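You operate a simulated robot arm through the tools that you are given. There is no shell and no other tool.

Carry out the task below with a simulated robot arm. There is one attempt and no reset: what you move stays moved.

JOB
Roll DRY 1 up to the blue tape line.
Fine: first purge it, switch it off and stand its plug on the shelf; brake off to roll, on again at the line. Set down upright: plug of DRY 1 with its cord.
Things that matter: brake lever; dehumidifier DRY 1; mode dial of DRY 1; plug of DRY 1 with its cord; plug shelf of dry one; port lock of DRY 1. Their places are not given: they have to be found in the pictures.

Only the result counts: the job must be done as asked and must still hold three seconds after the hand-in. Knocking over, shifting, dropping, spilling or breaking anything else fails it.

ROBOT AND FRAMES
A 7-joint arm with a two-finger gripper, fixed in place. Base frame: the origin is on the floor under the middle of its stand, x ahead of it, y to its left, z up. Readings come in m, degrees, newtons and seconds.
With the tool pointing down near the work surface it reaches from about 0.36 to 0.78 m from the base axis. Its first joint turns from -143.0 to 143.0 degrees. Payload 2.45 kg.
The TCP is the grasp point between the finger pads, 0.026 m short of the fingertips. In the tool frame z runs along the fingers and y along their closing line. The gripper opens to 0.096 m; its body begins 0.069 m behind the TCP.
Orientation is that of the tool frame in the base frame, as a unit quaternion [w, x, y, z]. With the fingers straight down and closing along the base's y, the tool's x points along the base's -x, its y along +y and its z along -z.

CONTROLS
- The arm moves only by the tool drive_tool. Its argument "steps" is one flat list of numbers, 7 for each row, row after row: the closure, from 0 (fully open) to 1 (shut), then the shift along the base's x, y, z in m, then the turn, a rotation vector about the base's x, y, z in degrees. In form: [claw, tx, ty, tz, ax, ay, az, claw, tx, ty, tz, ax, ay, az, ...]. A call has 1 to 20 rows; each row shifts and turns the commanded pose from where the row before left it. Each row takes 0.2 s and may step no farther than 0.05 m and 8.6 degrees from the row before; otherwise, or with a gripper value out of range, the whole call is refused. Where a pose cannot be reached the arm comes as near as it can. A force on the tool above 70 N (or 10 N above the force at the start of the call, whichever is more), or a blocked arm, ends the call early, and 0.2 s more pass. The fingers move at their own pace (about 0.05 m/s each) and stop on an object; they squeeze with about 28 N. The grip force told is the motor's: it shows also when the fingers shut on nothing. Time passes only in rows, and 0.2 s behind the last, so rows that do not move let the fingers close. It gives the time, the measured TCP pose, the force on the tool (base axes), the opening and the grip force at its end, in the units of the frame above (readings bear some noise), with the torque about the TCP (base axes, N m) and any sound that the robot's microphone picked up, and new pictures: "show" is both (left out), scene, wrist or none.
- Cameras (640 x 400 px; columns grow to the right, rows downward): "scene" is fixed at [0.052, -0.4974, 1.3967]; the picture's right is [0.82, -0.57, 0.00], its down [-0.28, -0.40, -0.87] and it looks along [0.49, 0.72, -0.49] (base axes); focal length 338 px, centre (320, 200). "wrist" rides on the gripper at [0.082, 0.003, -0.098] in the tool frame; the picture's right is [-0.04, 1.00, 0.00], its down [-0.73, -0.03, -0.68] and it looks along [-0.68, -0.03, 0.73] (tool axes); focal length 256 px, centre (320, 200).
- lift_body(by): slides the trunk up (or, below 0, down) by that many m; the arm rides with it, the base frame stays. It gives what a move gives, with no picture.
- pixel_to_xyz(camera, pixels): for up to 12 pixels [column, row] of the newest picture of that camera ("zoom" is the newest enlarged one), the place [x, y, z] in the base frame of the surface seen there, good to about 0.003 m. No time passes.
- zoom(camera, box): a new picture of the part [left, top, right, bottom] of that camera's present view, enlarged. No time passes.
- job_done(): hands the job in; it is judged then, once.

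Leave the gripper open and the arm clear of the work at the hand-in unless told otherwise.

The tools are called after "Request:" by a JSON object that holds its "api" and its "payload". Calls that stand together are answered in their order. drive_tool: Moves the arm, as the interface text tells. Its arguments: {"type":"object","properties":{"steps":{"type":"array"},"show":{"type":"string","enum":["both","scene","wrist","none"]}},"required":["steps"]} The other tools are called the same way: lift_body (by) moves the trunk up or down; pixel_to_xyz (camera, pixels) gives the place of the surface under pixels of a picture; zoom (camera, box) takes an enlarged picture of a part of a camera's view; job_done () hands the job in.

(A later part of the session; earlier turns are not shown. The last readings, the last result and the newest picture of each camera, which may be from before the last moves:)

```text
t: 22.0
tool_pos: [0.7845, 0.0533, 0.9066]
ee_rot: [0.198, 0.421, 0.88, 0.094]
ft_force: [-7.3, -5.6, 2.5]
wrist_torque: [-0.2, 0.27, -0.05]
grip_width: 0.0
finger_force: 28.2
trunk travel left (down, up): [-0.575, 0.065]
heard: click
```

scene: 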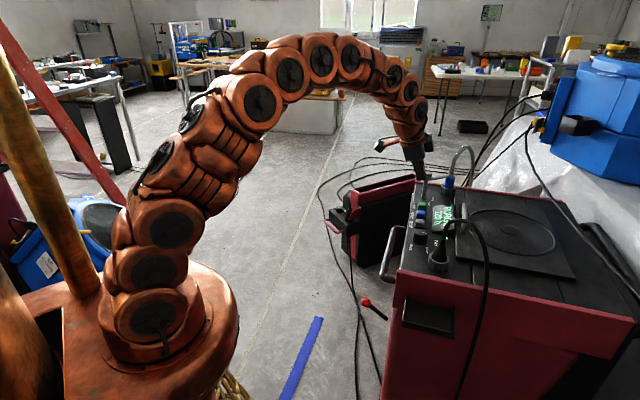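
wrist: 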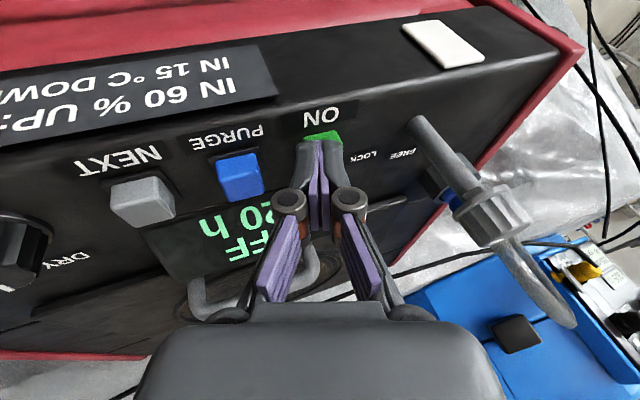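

Click heard, display shows "OFF". There's a slight sideways force (near the lock knob), so I retreat back (-x) and up right away.

Request:
{"api": "drive_tool", "payload": {"steps": [1, -0.004, 0, 0.01, 0, 0, 0, 1, -0.02, 0, 0.04, 0, 0, 0, 1, -0.02, 0, 0.04, 0, 0, 0]}}

Request:
{"api": "zoom", "payload": {"camera": "wrist", "box": [200, 0, 520, 200]}}

Request:
{"api": "zoom", "payload": {"camera": "scene", "box": [390, 140, 530, 250]}}

```text
t: 22.8
tool_pos: [0.7428, 0.0545, 0.9985]
ee_rot: [0.198, 0.421, 0.88, 0.094]
ft_force: [0.3, -0.4, -1.1]
wrist_torque: [0.01, -0.03, -0.01]
grip_width: 0.0
finger_force: 28.3
trunk travel left (down, up): [-0.575, 0.065]
```

scene: 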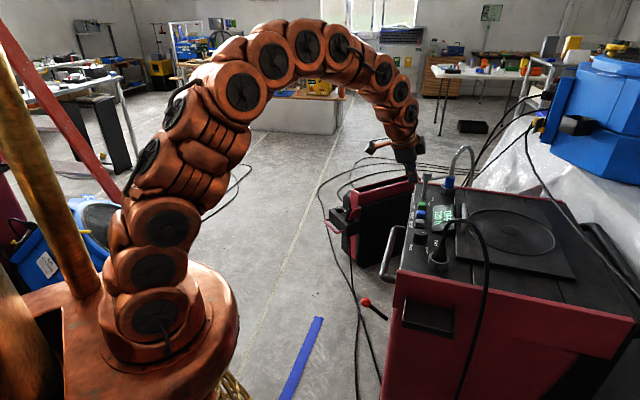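
wrist: 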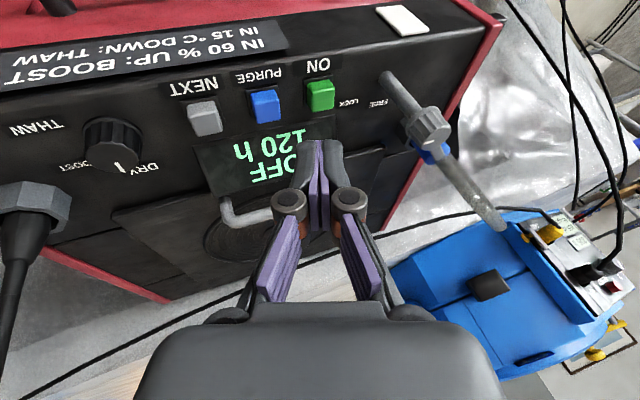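

```text
2.00 times, centred on (360, 100) of wrist
```

zoom: 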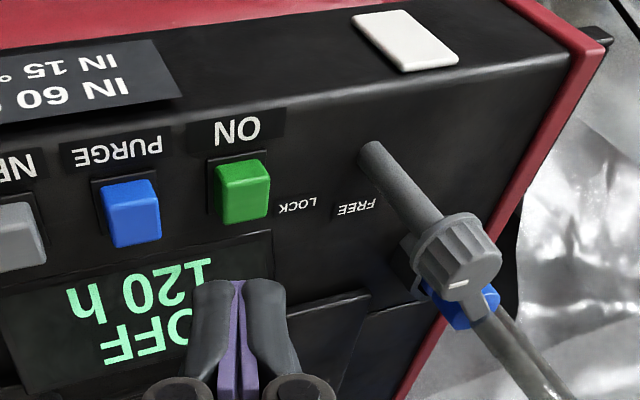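

```text
3.64 times, centred on (460, 195) of scene
```

zoom: 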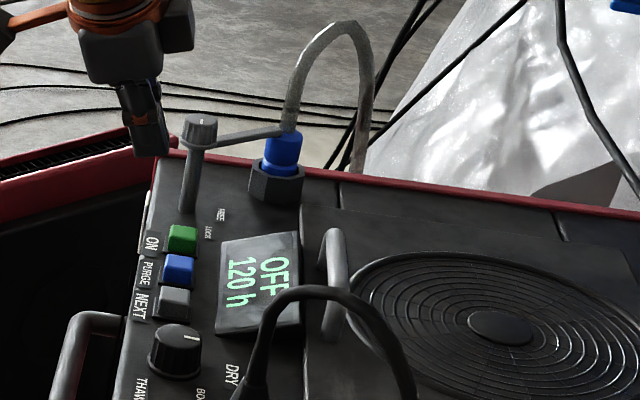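

The machine is OFF, purge done. Next the plug: I open the fingers, go to in front of the plug and tilt the tool 45° so that it points back-down toward the plug (keeping the palm clear of the cord).

Request:
{"api": "drive_tool", "payload": {"steps": [0.4, -0.02, 0, 0.04, 0, 6.3, 0, 0.2, -0.03, -0.02, 0.02, 0, 6.3, 0, 0, -0.03, -0.02, 0, 0, 6.3, 0, 0, -0.03, -0.025, 0, 0, 6.3, 0, 0, -0.02, -0.025, 0, 0, 0, -2.4, 0, -0.005, -0.0075, -0.008, -6.03, -4.46, 0, 0, -0.005, -0.0075, -0.008, -6.03, -4.46, 0, 0, -0.005, -0.0075, -0.008, -6.03, -4.46, 0, 0, -0.005, -0.0075, -0.008, -6.03, -4.46, 0, 0, -0.005, -0.0075, -0.008, -6.03, -4.46, 0, 0, -0.005, -0.0075, -0.008, -6.03, -4.46, 0]}}

```text
t: 25.2
tool_pos: [0.5823, -0.0819, 1.0105]
ee_rot: [0.344, 0.415, 0.824, -0.173]
ft_force: [-0.6, 0.4, 0.8]
wrist_torque: [0.02, 0.0, 0.02]
grip_width: 0.0959
finger_force: 0.0
trunk travel left (down, up): [-0.575, 0.065]
```

scene: 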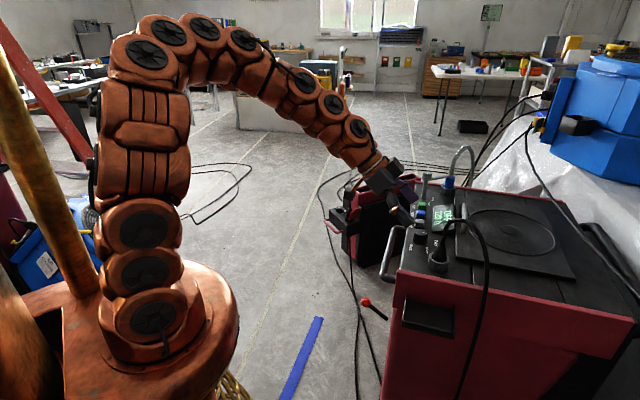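
wrist: 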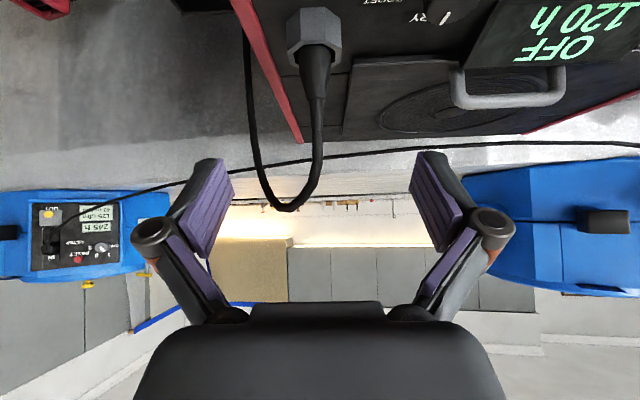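

A clean view of plug and cord (upside down). I zoom and measure the plug.

Request:
{"api": "zoom", "payload": {"camera": "wrist", "box": [260, 0, 380, 100]}}

Request:
{"api": "pixel_to_xyz", "payload": {"camera": "wrist", "pixels": [[315, 10], [315, 35], [315, 50], [316, 62], [317, 75], [318, 95], [318, 120], [318, 160], [300, 205], [270, 200], [250, 130], [303, 60]]}}

Request:
{"api": "pixel_to_xyz", "payload": {"camera": "scene", "pixels": [[438, 268], [438, 262], [438, 256], [438, 250], [439, 244], [440, 238], [430, 262], [446, 265], [446, 258]]}}

```text
4.00 times, centred on (320, 50) of wrist
```

zoom: 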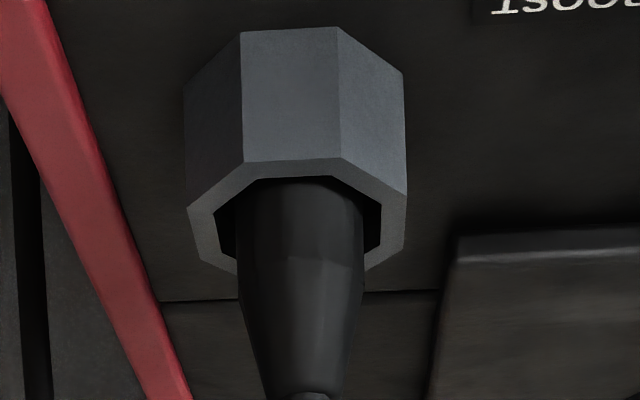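

```text
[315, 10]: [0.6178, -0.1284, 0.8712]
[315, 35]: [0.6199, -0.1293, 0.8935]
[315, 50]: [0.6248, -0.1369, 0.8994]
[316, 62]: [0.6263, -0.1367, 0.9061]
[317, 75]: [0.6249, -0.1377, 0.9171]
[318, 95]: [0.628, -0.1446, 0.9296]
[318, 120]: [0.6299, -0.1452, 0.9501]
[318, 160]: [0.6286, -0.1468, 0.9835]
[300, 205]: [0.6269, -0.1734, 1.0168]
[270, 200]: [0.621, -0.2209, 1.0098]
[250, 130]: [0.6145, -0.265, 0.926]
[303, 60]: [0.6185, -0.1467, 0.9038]
```

```text
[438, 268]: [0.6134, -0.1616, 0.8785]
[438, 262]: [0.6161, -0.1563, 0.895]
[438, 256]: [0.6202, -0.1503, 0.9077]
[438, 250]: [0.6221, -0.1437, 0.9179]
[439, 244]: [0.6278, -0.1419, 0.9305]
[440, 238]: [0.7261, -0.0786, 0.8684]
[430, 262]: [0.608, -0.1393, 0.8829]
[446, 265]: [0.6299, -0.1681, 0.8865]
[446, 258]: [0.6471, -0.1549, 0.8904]
```

Plug: cylinder Ø≈25 mm exposed from z≈0.897 (collar top) to 0.909, then tapering. I approach along the tool axis with fingers partly open, stopping ~3.5 cm short to check alignment.

Request:
{"api": "drive_tool", "payload": {"steps": [0.25, 0.0155, -0.0195, -0.029, 0, 0, 0, 0.25, 0.0155, -0.0195, -0.029, 0, 0, 0], "show": "both"}}

Request:
{"api": "zoom", "payload": {"camera": "wrist", "box": [200, 0, 440, 150]}}

Request:
{"api": "zoom", "payload": {"camera": "scene", "box": [370, 160, 510, 290]}}

```text
t: 25.8
tool_pos: [0.6147, -0.1182, 0.9505]
ee_rot: [0.344, 0.415, 0.825, -0.171]
ft_force: [-0.1, 0.6, 0.6]
wrist_torque: [-0.01, 0.0, -0.04]
grip_width: 0.0719
finger_force: 0.3
trunk travel left (down, up): [-0.575, 0.065]
```

scene: 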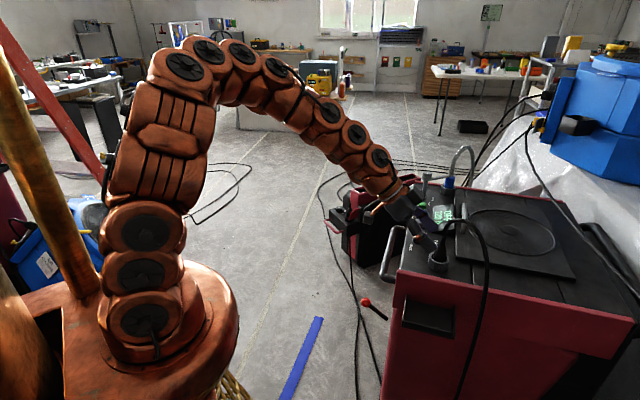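
wrist: 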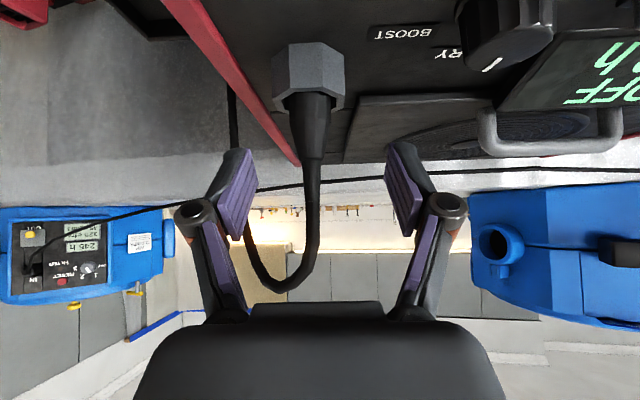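

```text
2.67 times, centred on (320, 75) of wrist
```

zoom: 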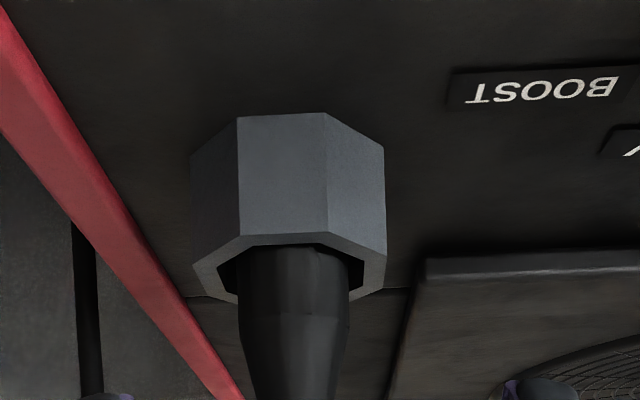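

```text
3.08 times, centred on (440, 225) of scene
```

zoom: 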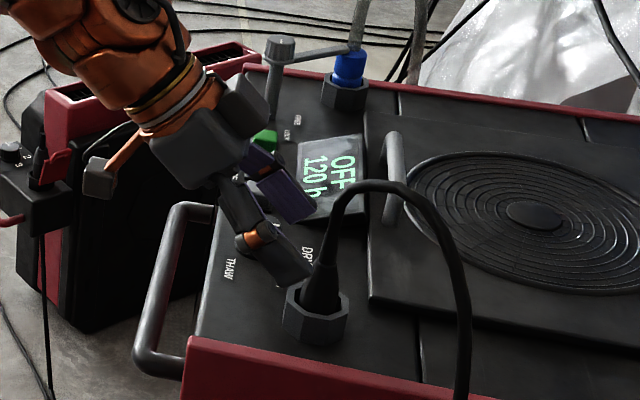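

The plug sits slightly left of the finger midline. I measure it again to correct laterally.

Request:
{"api": "pixel_to_xyz", "payload": {"camera": "wrist", "pixels": [[308, 55], [308, 85], [310, 102], [311, 112], [311, 125], [311, 140], [312, 155], [295, 105], [327, 105], [290, 95], [331, 95]]}}

Request:
{"api": "zoom", "payload": {"camera": "wrist", "box": [180, 80, 460, 260]}}

```text
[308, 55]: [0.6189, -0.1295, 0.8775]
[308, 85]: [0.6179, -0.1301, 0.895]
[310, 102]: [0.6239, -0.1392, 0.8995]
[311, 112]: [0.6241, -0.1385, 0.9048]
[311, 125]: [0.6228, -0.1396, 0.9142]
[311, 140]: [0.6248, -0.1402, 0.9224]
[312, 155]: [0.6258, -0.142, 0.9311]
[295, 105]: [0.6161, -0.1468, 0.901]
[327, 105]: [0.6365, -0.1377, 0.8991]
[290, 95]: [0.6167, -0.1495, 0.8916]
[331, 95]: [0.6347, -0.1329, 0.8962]
```

```text
2.22 times, centred on (320, 170) of wrist
```

zoom: 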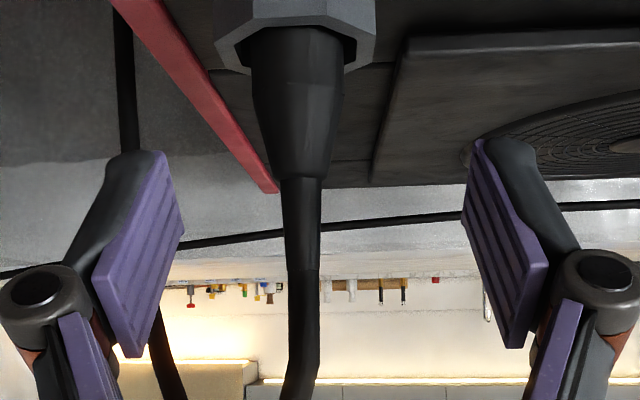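

Plug axis is 5 mm to the left (u=0.4185). I correct sideways and go in to the grasp position, fingers still open.

Request:
{"api": "drive_tool", "payload": {"steps": [0.25, 0.001, -0.0115, -0.007, 0, 0, 0, 0.25, 0.0055, -0.0065, -0.008, 0, 0, 0, 0.25, 0.004, -0.005, -0.0085, 0, 0, 0], "show": "both"}}

Request:
{"api": "zoom", "payload": {"camera": "wrist", "box": [180, 80, 460, 260]}}

Request:
{"api": "zoom", "payload": {"camera": "scene", "box": [390, 200, 490, 290]}}

```text
t: 26.6
tool_pos: [0.6258, -0.1425, 0.9285]
ee_rot: [0.343, 0.416, 0.824, -0.172]
ft_force: [-0.2, 0.3, -0.4]
wrist_torque: [0.01, 0.03, 0.04]
grip_width: 0.0722
finger_force: 0.1
trunk travel left (down, up): [-0.575, 0.065]
```

scene: 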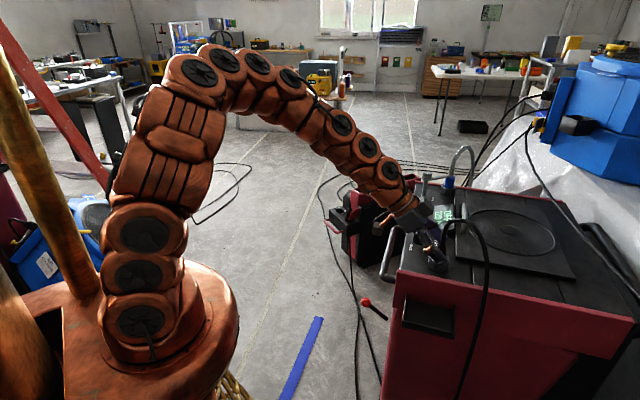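
wrist: 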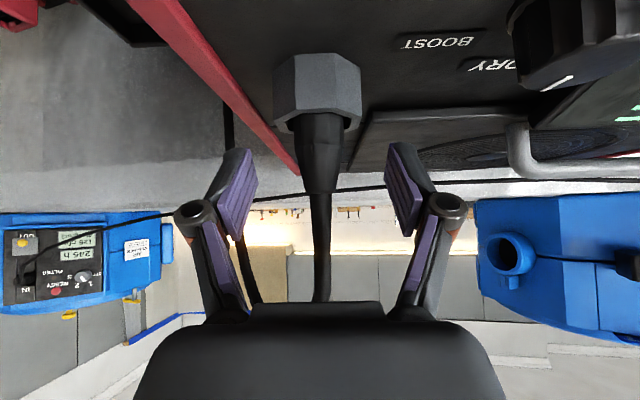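

```text
2.22 times, centred on (320, 170) of wrist
```

zoom: 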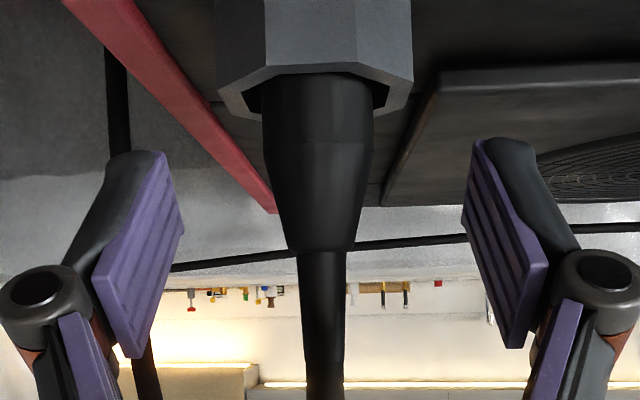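

```text
4.44 times, centred on (440, 245) of scene
```

zoom: 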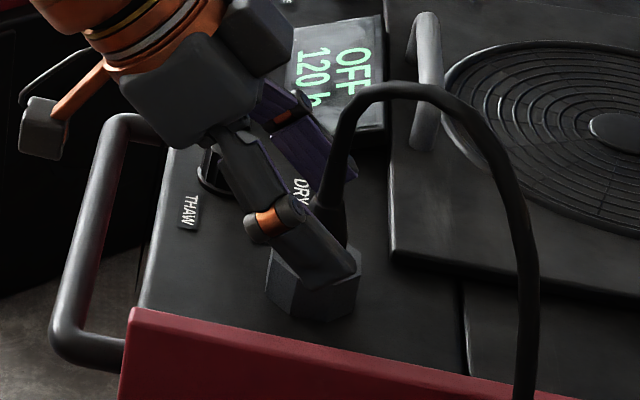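

Well centred. I lower 2.5 mm to get more of the cylindrical part (pads then end ~2 mm above the collar), and close the fingers.

Request:
{"api": "drive_tool", "payload": {"steps": [0.25, 0, 0.001, -0.0028, 0, 0, 0, 0.5, 0, 0, 0, 0, 0, 0, 1, 0, 0, 0, 0, 0, 0, 1, 0, 0, 0, 0, 0, 0, 1, 0, 0, 0, 0, 0, 0, 1, 0, 0, 0, 0, 0, 0], "show": "both"}}

Request:
{"api": "zoom", "payload": {"camera": "wrist", "box": [220, 60, 420, 220]}}

```text
t: 28.0
tool_pos: [0.6252, -0.1416, 0.9255]
ee_rot: [0.343, 0.416, 0.825, -0.172]
ft_force: [-0.1, -0.5, 2.6]
wrist_torque: [-0.04, 0.0, -0.02]
grip_width: 0.0285
finger_force: 27.2
trunk travel left (down, up): [-0.575, 0.065]
```

scene: 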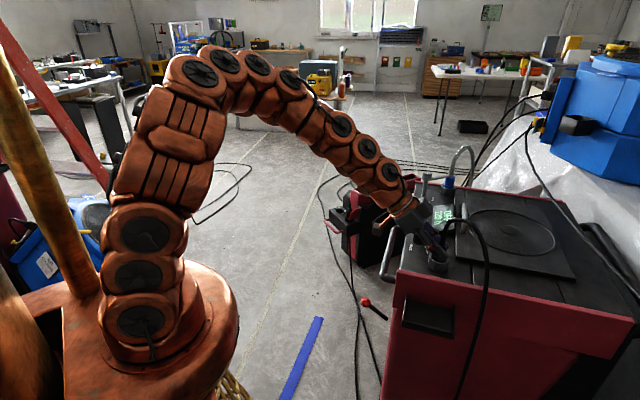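
wrist: 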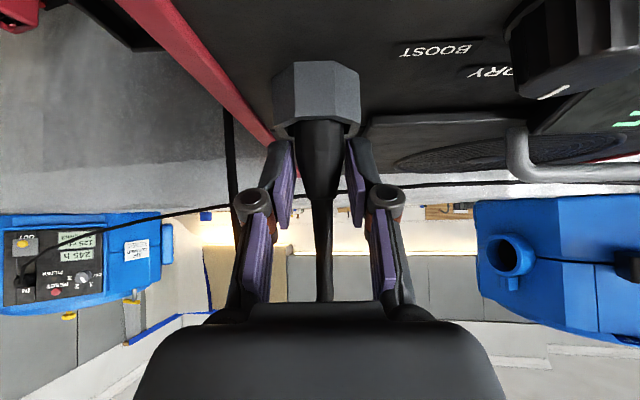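

```text
2.50 times, centred on (320, 140) of wrist
```

zoom: 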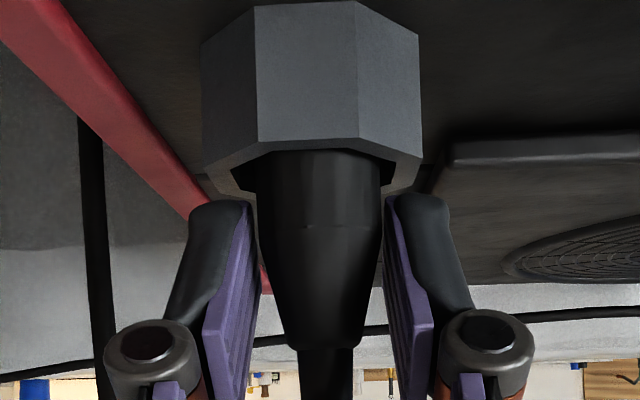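

Gripped (28.5 mm, 27 N). Now I pull straight up gently.

Request:
{"api": "drive_tool", "payload": {"steps": [1, 0, 0, 0.004, 0, 0, 0, 1, 0, 0, 0.006, 0, 0, 0, 1, 0, 0, 0.008, 0, 0, 0], "show": "wrist"}}

Request:
{"api": "zoom", "payload": {"camera": "wrist", "box": [220, 60, 420, 220]}}

```text
t: 28.8
tool_pos: [0.6245, -0.142, 0.9434]
ee_rot: [0.343, 0.415, 0.825, -0.172]
ft_force: [0.2, 0.8, 0.3]
wrist_torque: [0.0, 0.04, -0.02]
grip_width: 0.0287
finger_force: 28.1
trunk travel left (down, up): [-0.575, 0.065]
```

wrist: 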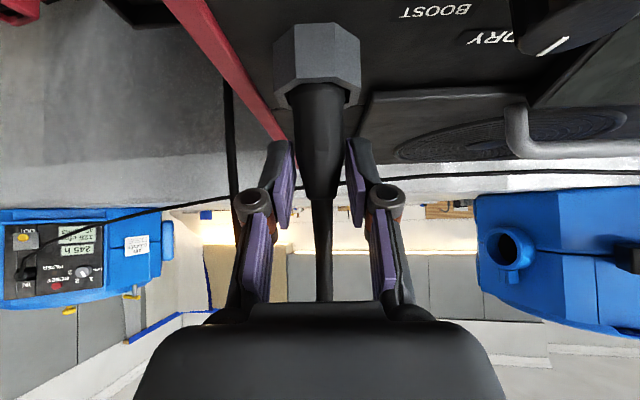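

```text
2.50 times, centred on (320, 140) of wrist
```

zoom: 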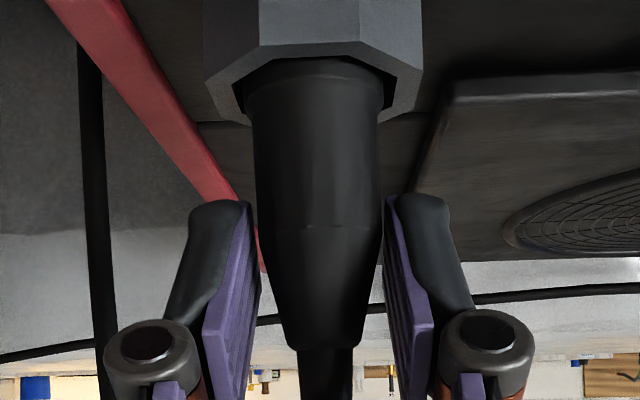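

The plug is coming up with the fingers without resistance. I lift further.

Request:
{"api": "drive_tool", "payload": {"steps": [1, 0, 0, 0.012, 0, 0, 0, 1, 0, 0, 0.015, 0, 0, 0, 1, 0, 0, 0.015, 0, 0, 0], "show": "both"}}

Request:
{"api": "zoom", "payload": {"camera": "wrist", "box": [200, 0, 440, 180]}}

Request:
{"api": "zoom", "payload": {"camera": "scene", "box": [380, 180, 500, 290]}}

```text
t: 29.6
tool_pos: [0.6238, -0.1413, 0.9856]
ee_rot: [0.343, 0.415, 0.825, -0.172]
ft_force: [0.2, -0.3, -0.7]
wrist_torque: [-0.03, 0.03, 0.01]
grip_width: 0.0287
finger_force: 27.4
trunk travel left (down, up): [-0.575, 0.065]
```

scene: 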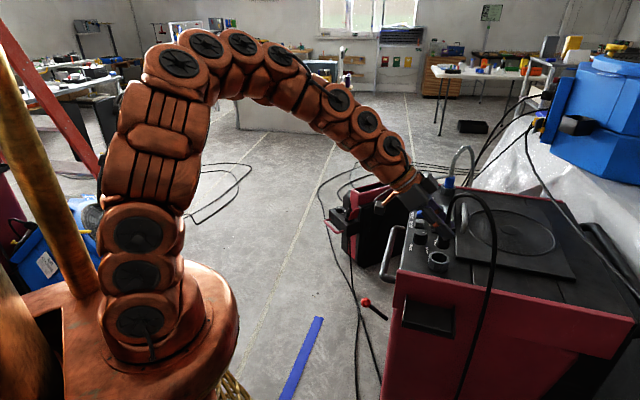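
wrist: 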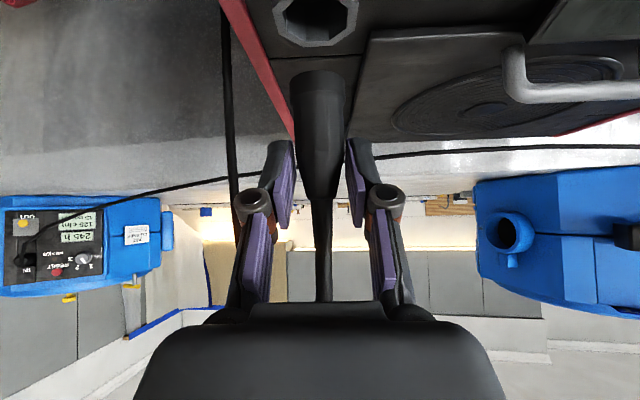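

```text
2.22 times, centred on (320, 90) of wrist
```

zoom: 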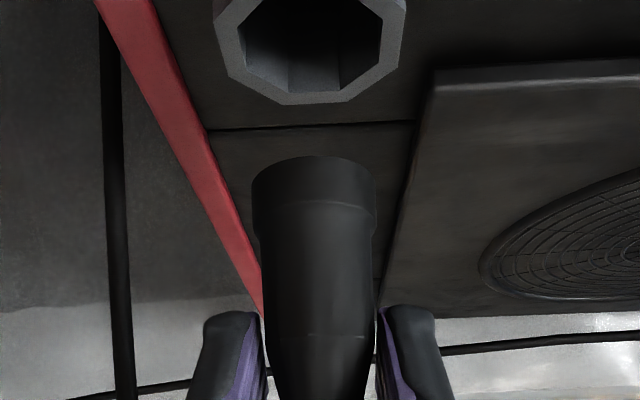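

```text
3.64 times, centred on (440, 235) of scene
```

zoom: 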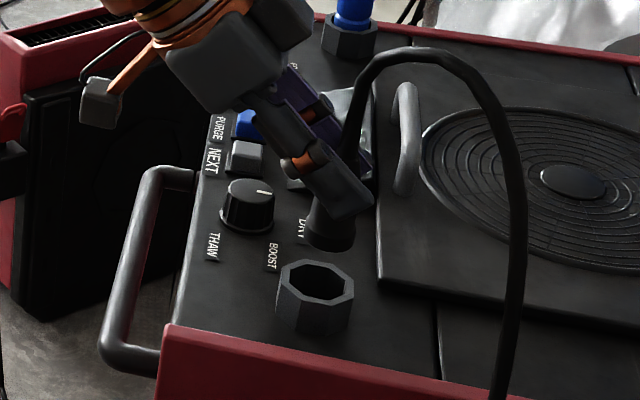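

The plug is free of its socket: a flat-bottomed body with a small flange. I measure its bottom relative to the fingers.

Request:
{"api": "pixel_to_xyz", "payload": {"camera": "wrist", "pixels": [[316, 74], [316, 78], [316, 86], [316, 95], [318, 120], [319, 150], [293, 82], [342, 82], [290, 30], [230, 100], [234, 160]]}}

Request:
{"api": "pixel_to_xyz", "payload": {"camera": "scene", "pixels": [[443, 247], [443, 240], [420, 300], [440, 305], [420, 325], [450, 325], [432, 318], [412, 305], [408, 330], [452, 335], [445, 330], [415, 322]]}}

Request:
{"api": "zoom", "payload": {"camera": "scene", "box": [390, 285, 480, 350]}}

```text
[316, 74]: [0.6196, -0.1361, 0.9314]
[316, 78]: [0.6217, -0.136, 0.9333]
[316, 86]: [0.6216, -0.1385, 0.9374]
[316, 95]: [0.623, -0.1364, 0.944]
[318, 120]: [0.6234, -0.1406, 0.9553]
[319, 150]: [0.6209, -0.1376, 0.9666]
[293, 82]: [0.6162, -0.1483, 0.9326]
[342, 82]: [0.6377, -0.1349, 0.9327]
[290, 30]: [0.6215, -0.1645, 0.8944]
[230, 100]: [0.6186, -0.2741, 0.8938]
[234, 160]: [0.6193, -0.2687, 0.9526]
```

```text
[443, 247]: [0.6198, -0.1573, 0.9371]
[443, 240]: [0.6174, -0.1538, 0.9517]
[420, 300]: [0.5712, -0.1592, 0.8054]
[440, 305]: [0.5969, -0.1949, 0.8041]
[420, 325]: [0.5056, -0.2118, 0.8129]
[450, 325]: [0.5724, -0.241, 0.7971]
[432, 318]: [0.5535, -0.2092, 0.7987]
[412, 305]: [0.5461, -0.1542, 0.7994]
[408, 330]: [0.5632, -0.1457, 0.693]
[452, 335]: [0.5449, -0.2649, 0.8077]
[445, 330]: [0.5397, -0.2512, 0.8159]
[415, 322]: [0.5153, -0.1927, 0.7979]
```

```text
6.15 times, centred on (435, 318) of scene
```

zoom: 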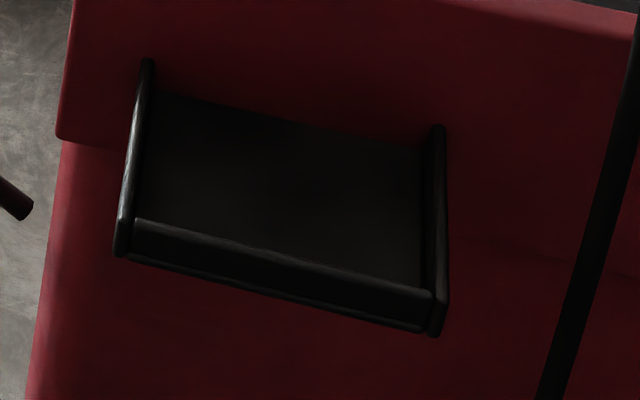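

Plug bottom is 5.5 cm below the TCP. Shelf inner area: u 0.287–0.364, n −0.45…−0.537, floor 0.798; its centre is (0.555,−0.203). I'll move over the shelf while turning the tool +90° about vertical, so the fingers close along the shelf's long side with the hand on the free outer side. First half now.

Request:
{"api": "drive_tool", "payload": {"steps": [1, 0, 0, 0.01, 0, 0, 0, 1, -0.00705, -0.00616, 0, 0, 0, 8.2, 1, -0.00705, -0.00616, 0, 0, 0, 8.2, 1, -0.00705, -0.00616, 0, 0, 0, 8.2, 1, -0.00705, -0.00616, 0, 0, 0, 8.2, 1, -0.00705, -0.00616, 0, 0, 0, 8.2, 1, 0, 0, 0, 0, 0, 0], "show": "both"}}

Request:
{"api": "zoom", "payload": {"camera": "scene", "box": [360, 180, 520, 340]}}

```text
t: 31.2
tool_pos: [0.5896, -0.1734, 0.9948]
ee_rot: [0.381, 0.099, 0.918, -0.04]
ft_force: [0.0, -0.3, -0.9]
wrist_torque: [-0.02, 0.01, -0.01]
grip_width: 0.0286
finger_force: 28.1
trunk travel left (down, up): [-0.575, 0.065]
```

scene: 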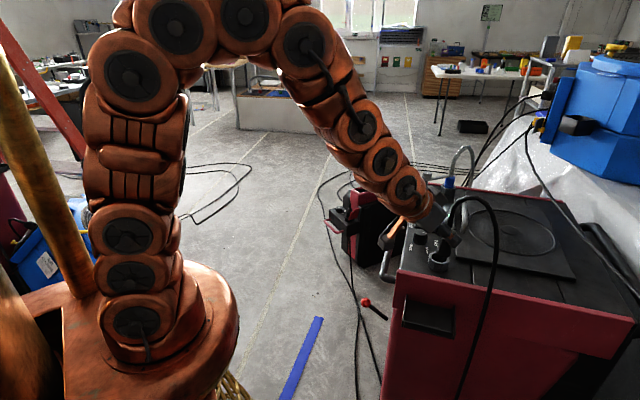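
wrist: 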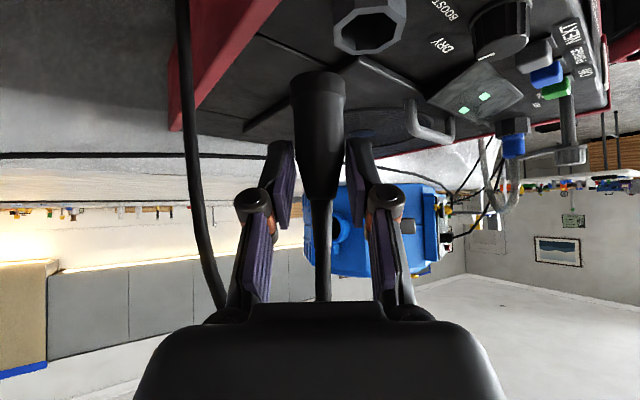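

```text
2.50 times, centred on (440, 260) of scene
```

zoom: 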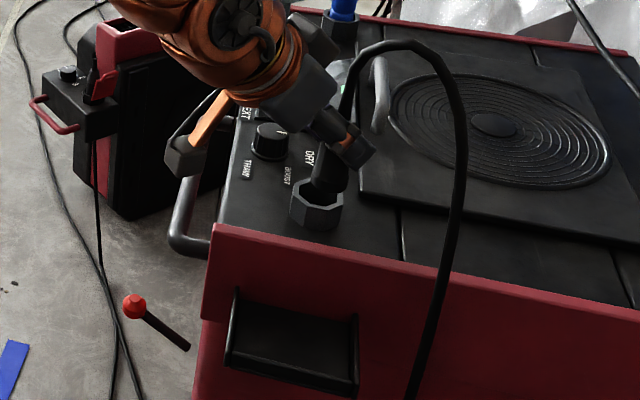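

Good – the plug hangs upright and the cord is clear of the palm. Second half of the move.

Request:
{"api": "drive_tool", "payload": {"steps": [1, -0.0072, -0.006, 0, 0, 0, 8.2, 1, -0.0072, -0.006, 0, 0, 0, 8.2, 1, -0.0072, -0.006, 0, 0, 0, 8.2, 1, -0.0072, -0.006, 0, 0, 0, 8.2, 1, -0.0072, -0.006, 0, 0, 0, 8.2, 1, -0.0072, -0.006, 0, 0, 0, 8.0, 1, 0, 0, 0, 0, 0, 0], "show": "both"}}

Request:
{"api": "zoom", "payload": {"camera": "scene", "box": [360, 180, 520, 340]}}

```text
t: 32.8
tool_pos: [0.5466, -0.2104, 0.9957]
ee_rot: [0.364, -0.289, 0.877, 0.121]
ft_force: [-0.8, 0.5, -0.9]
wrist_torque: [0.01, 0.0, 0.0]
grip_width: 0.0284
finger_force: 27.9
trunk travel left (down, up): [-0.575, 0.065]
```

scene: 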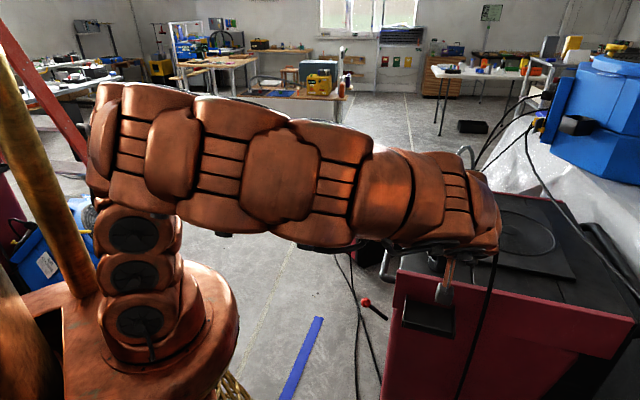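
wrist: 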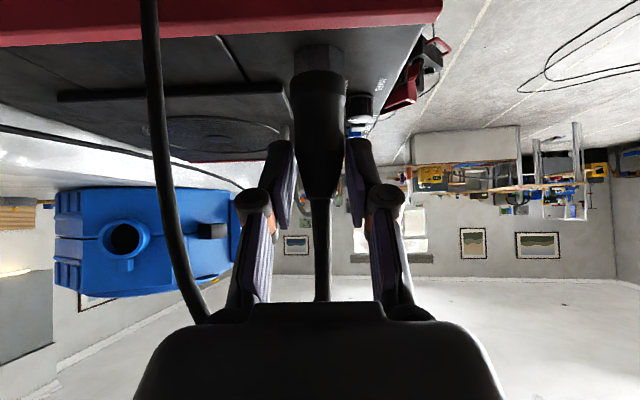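

```text
2.50 times, centred on (440, 260) of scene
```

zoom: 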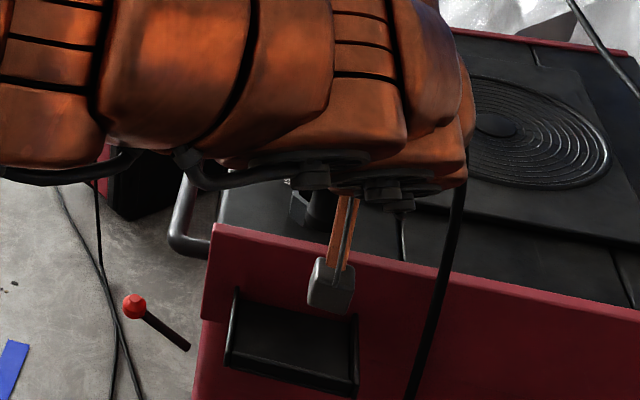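

The hand is now outside the machine's side with the plug over the shelf. I lower it 9 cm first.

Request:
{"api": "drive_tool", "payload": {"steps": [1, 0, 0, -0.03, 0, 0, 0, 1, 0, 0, -0.03, 0, 0, 0, 1, 0, 0, -0.03, 0, 0, 0, 1, 0, 0, 0, 0, 0, 0], "show": "both"}}

Request:
{"api": "zoom", "payload": {"camera": "scene", "box": [380, 240, 500, 350]}}

Request:
{"api": "zoom", "payload": {"camera": "wrist", "box": [200, 0, 440, 180]}}

```text
t: 33.8
tool_pos: [0.5461, -0.2093, 0.906]
ee_rot: [0.364, -0.29, 0.877, 0.121]
ft_force: [0.3, 0.1, -0.8]
wrist_torque: [0.01, 0.01, -0.01]
grip_width: 0.0282
finger_force: 28.3
trunk travel left (down, up): [-0.575, 0.065]
```

scene: 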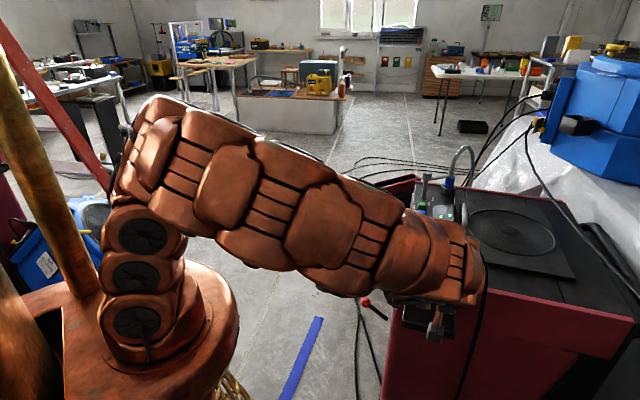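
wrist: 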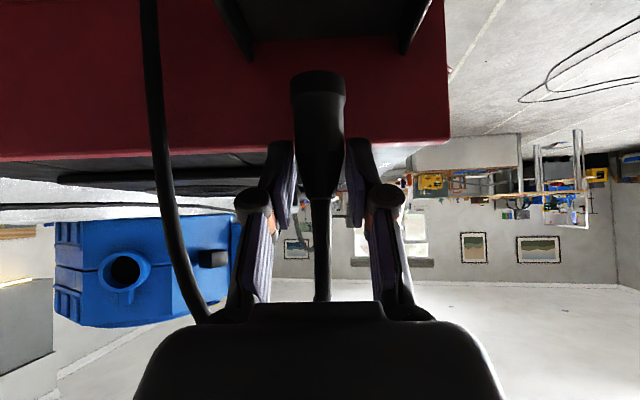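

```text
3.64 times, centred on (440, 295) of scene
```

zoom: 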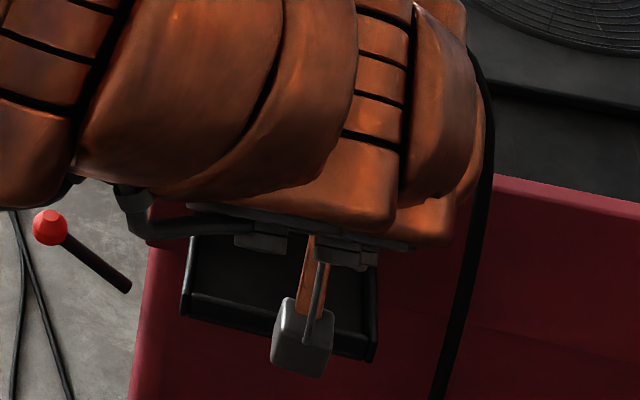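

```text
2.22 times, centred on (320, 90) of wrist
```

zoom: 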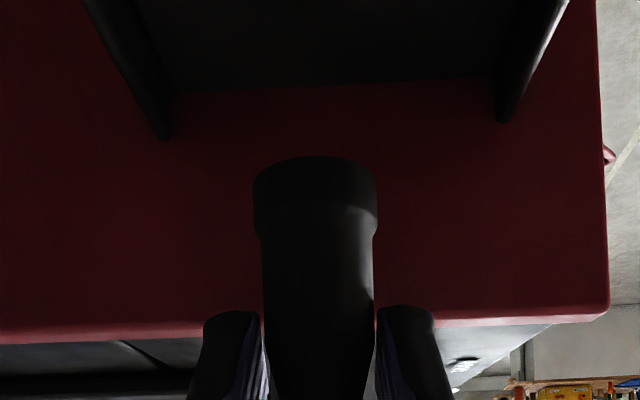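

The plug is centred between the shelf's end plates in the wrist view. I continue down to ~1 cm above the floor of the shelf.

Request:
{"api": "drive_tool", "payload": {"steps": [1, 0, 0, -0.02, 0, 0, 0, 1, 0, 0, -0.02, 0, 0, 0, 1, 0, 0, 0, 0, 0, 0], "show": "both"}}

Request:
{"api": "zoom", "payload": {"camera": "wrist", "box": [200, 0, 440, 180]}}

Request:
{"api": "pixel_to_xyz", "payload": {"camera": "wrist", "pixels": [[316, 74], [316, 80], [300, 55], [340, 55], [316, 60], [270, 60], [370, 60], [316, 40], [250, 30], [390, 30]]}}

```text
t: 34.6
tool_pos: [0.5468, -0.2091, 0.8652]
ee_rot: [0.364, -0.289, 0.877, 0.121]
ft_force: [0.8, 0.0, -0.2]
wrist_torque: [0.02, -0.02, 0.0]
grip_width: 0.0286
finger_force: 28.1
trunk travel left (down, up): [-0.575, 0.065]
```

scene: 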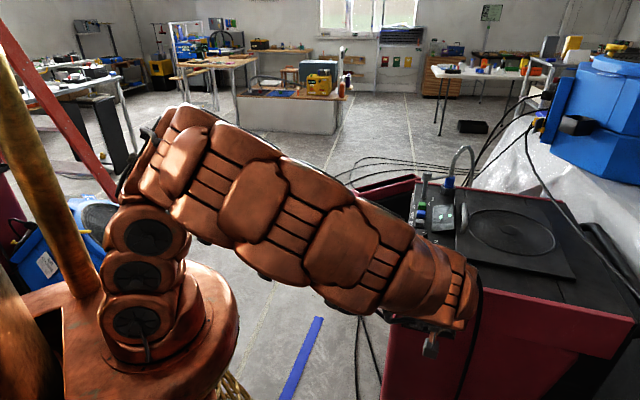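
wrist: 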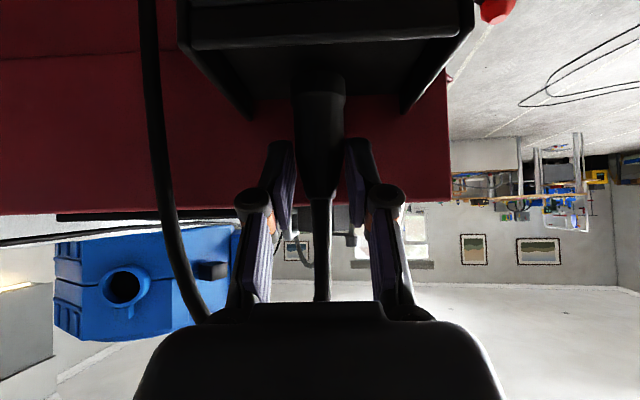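

```text
2.22 times, centred on (320, 90) of wrist
```

zoom: 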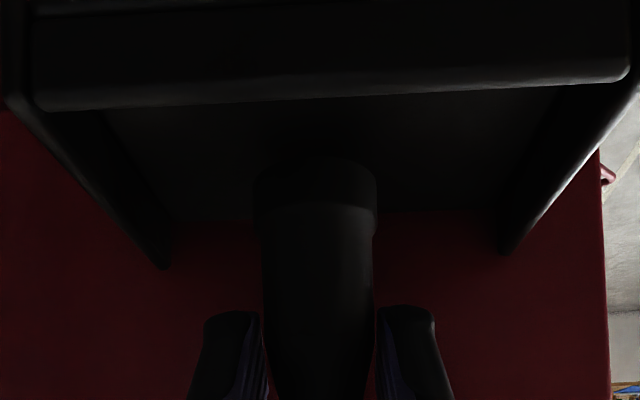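

```text
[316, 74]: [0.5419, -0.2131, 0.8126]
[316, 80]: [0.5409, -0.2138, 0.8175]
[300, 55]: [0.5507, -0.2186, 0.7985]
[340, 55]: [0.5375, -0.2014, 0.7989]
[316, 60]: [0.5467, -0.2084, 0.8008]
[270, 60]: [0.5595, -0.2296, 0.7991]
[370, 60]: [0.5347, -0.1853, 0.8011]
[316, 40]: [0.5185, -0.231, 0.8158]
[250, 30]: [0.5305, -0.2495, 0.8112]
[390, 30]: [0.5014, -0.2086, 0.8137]
```

Gap to the shelf floor is about 11 mm, plug centred. I lower carefully until contact.

Request:
{"api": "drive_tool", "payload": {"steps": [1, 0, 0, -0.007, 0, 0, 0, 1, 0, 0, -0.003, 0, 0, 0, 1, 0, 0, 0, 0, 0, 0], "show": "wrist"}}

```text
t: 35.4
tool_pos: [0.5451, -0.2099, 0.8559]
ee_rot: [0.364, -0.289, 0.877, 0.122]
ft_force: [-1.7, -0.3, 4.9]
wrist_torque: [-0.02, -0.01, 0.0]
grip_width: 0.0282
finger_force: 28.1
trunk travel left (down, up): [-0.575, 0.065]
```

wrist: 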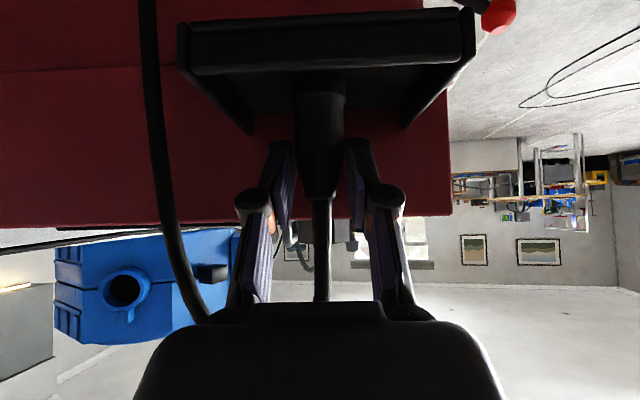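

Contact felt (4.9 N): the plug stands on the shelf floor. I open the fingers moderately (to ~5 cm) without moving.

Request:
{"api": "drive_tool", "payload": {"steps": [0.65, 0, 0, 0, 0, 0, 0, 0.55, 0, 0, 0, 0, 0, 0, 0.48, 0, 0, 0, 0, 0, 0, 0.48, 0, 0, 0, 0, 0, 0], "show": "both"}}

Request:
{"api": "zoom", "payload": {"camera": "wrist", "box": [140, 0, 500, 250]}}

```text
t: 36.4
tool_pos: [0.5454, -0.2098, 0.8565]
ee_rot: [0.363, -0.29, 0.877, 0.122]
ft_force: [-0.5, -0.5, 0.0]
wrist_torque: [0.02, 0.01, -0.02]
grip_width: 0.0497
finger_force: 0.1
trunk travel left (down, up): [-0.575, 0.065]
```

scene: 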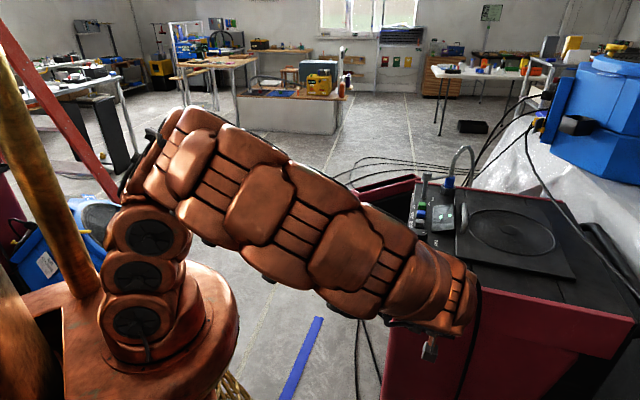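
wrist: 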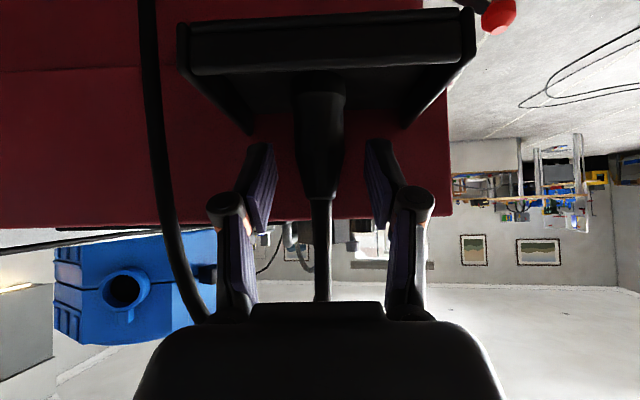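

```text
1.60 times, centred on (320, 125) of wrist
```

zoom: 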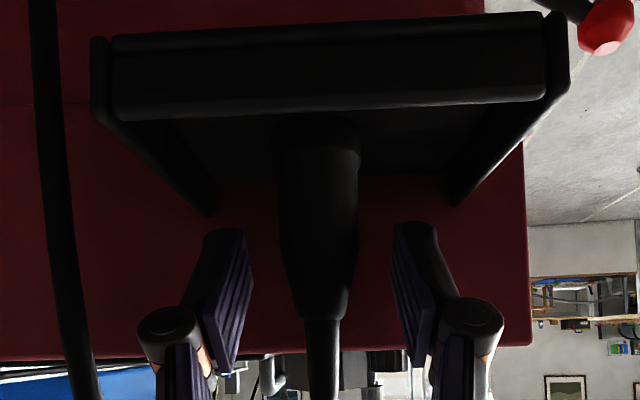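

The plug stands upright by itself between the open fingers. I retreat along the tool axis (outward and up).

Request:
{"api": "drive_tool", "payload": {"steps": [0.48, -0.0057, -0.0042, 0.007, 0, 0, 0, 0.48, -0.0114, -0.0085, 0.014, 0, 0, 0, 0.48, -0.017, -0.0127, 0.021, 0, 0, 0, 0.48, -0.02, -0.015, 0.025, 0, 0, 0, 0.48, -0.02, -0.015, 0.025, 0, 0, 0], "show": "both"}}

Request:
{"api": "zoom", "payload": {"camera": "wrist", "box": [140, 0, 500, 250]}}

```text
t: 37.6
tool_pos: [0.4719, -0.2655, 0.9478]
ee_rot: [0.363, -0.29, 0.877, 0.122]
ft_force: [-0.1, -0.6, 1.2]
wrist_torque: [0.04, -0.01, 0.04]
grip_width: 0.0501
finger_force: 0.1
trunk travel left (down, up): [-0.575, 0.065]
```

scene: 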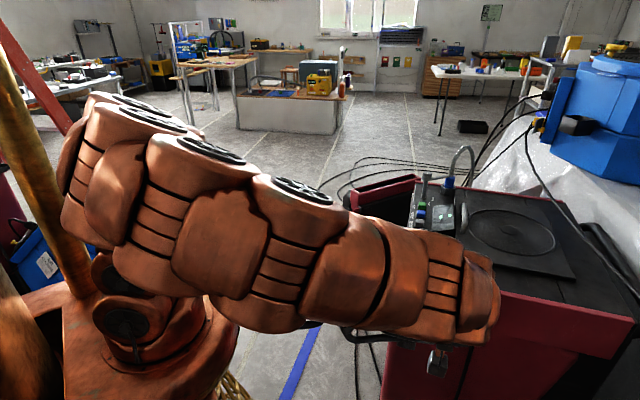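
wrist: 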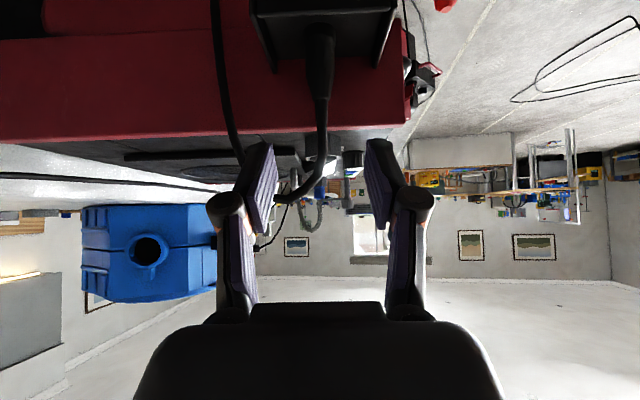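

```text
1.60 times, centred on (320, 125) of wrist
```

zoom: 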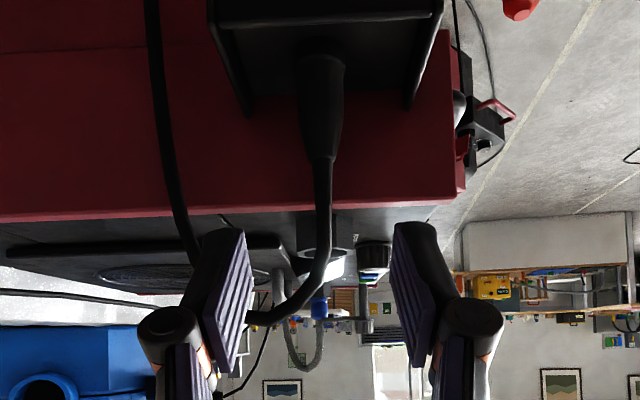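

The plug stands upright on the shelf, cord looping freely. Now I back off a bit more, then swing round to the machine's front to inspect the brake lever (knob at about (0.528,−0.02,0.71)).

Request:
{"api": "drive_tool", "payload": {"steps": [0.48, -0.02, -0.015, 0.03, 0, 0, 0, 0.48, -0.01, 0, 0.03, 0, 0, -6, 0.3, 0, 0.035, 0.01, 0, 0, -8.4, 0.3, 0, 0.035, 0, 0, 0, -8.4, 0.3, 0, 0.035, 0, 0, 0, -8.4, 0.3, 0, 0.035, 0, 0, 0, -8.4, 0.3, 0, 0.035, 0, 0, 0, -8.4, 0.3, 0, 0.035, 0, 0, 0, -8.4, 0.3, 0, 0.035, 0, 0, 0, -8.4, 0.3, 0.005, 0.035, -0.01, 0, 0, -8.4, 0.3, 0.01, 0.035, -0.02, 0, 0, -8.4, 0.3, 0.01, 0.035, -0.03, 0, 0, -8.4], "show": "both"}}

```text
t: 40.2
tool_pos: [0.5205, -0.0101, 0.9953]
ee_rot: [0.343, 0.377, 0.847, -0.151]
ft_force: [-1.5, -0.5, -0.4]
wrist_torque: [0.05, -0.02, 0.02]
grip_width: 0.0671
finger_force: 0.0
out of reach, approached as far as the arm can: row 5, 6, 7, 8, 9
trunk travel left (down, up): [-0.575, 0.065]
```

scene: 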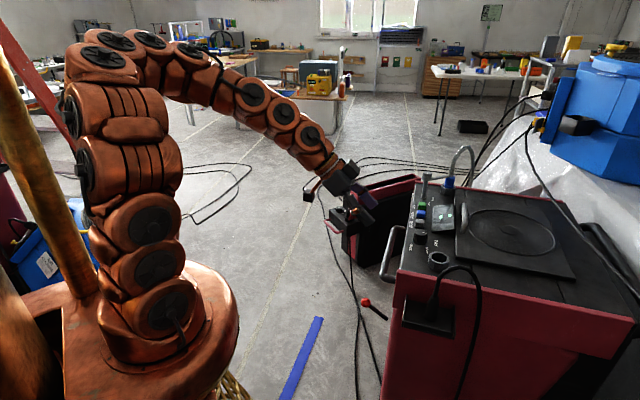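
wrist: 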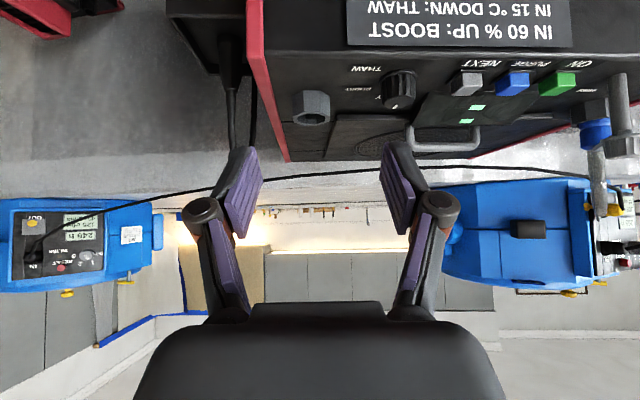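

Request:
{"api": "zoom", "payload": {"camera": "scene", "box": [370, 240, 510, 360]}}

Request:
{"api": "zoom", "payload": {"camera": "wrist", "box": [160, 0, 340, 140]}}

Request:
{"api": "pixel_to_xyz", "payload": {"camera": "scene", "pixels": [[437, 275], [436, 290], [433, 310], [428, 320], [428, 324], [455, 268], [475, 280], [478, 320], [365, 302], [387, 319]]}}

```text
3.33 times, centred on (440, 300) of scene
```

zoom: 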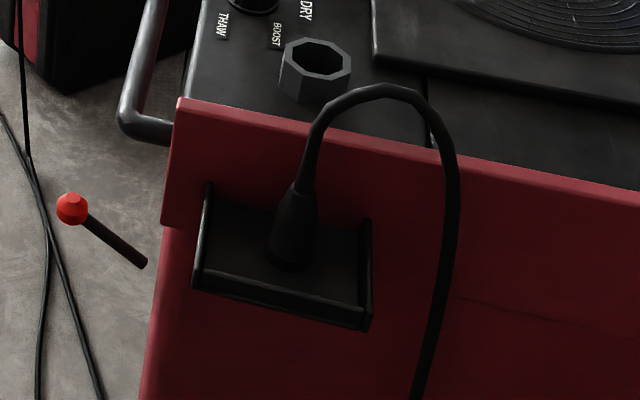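

```text
2.86 times, centred on (250, 70) of wrist
```

zoom: 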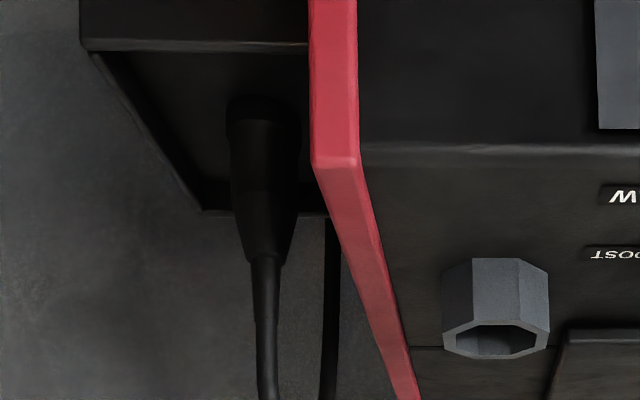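

```text
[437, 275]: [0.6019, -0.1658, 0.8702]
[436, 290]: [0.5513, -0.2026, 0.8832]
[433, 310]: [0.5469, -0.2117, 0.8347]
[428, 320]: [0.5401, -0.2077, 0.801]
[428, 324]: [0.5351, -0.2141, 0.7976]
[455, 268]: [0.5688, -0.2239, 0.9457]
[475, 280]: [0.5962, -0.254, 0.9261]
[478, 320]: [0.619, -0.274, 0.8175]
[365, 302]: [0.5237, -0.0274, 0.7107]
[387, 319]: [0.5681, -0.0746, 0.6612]
```

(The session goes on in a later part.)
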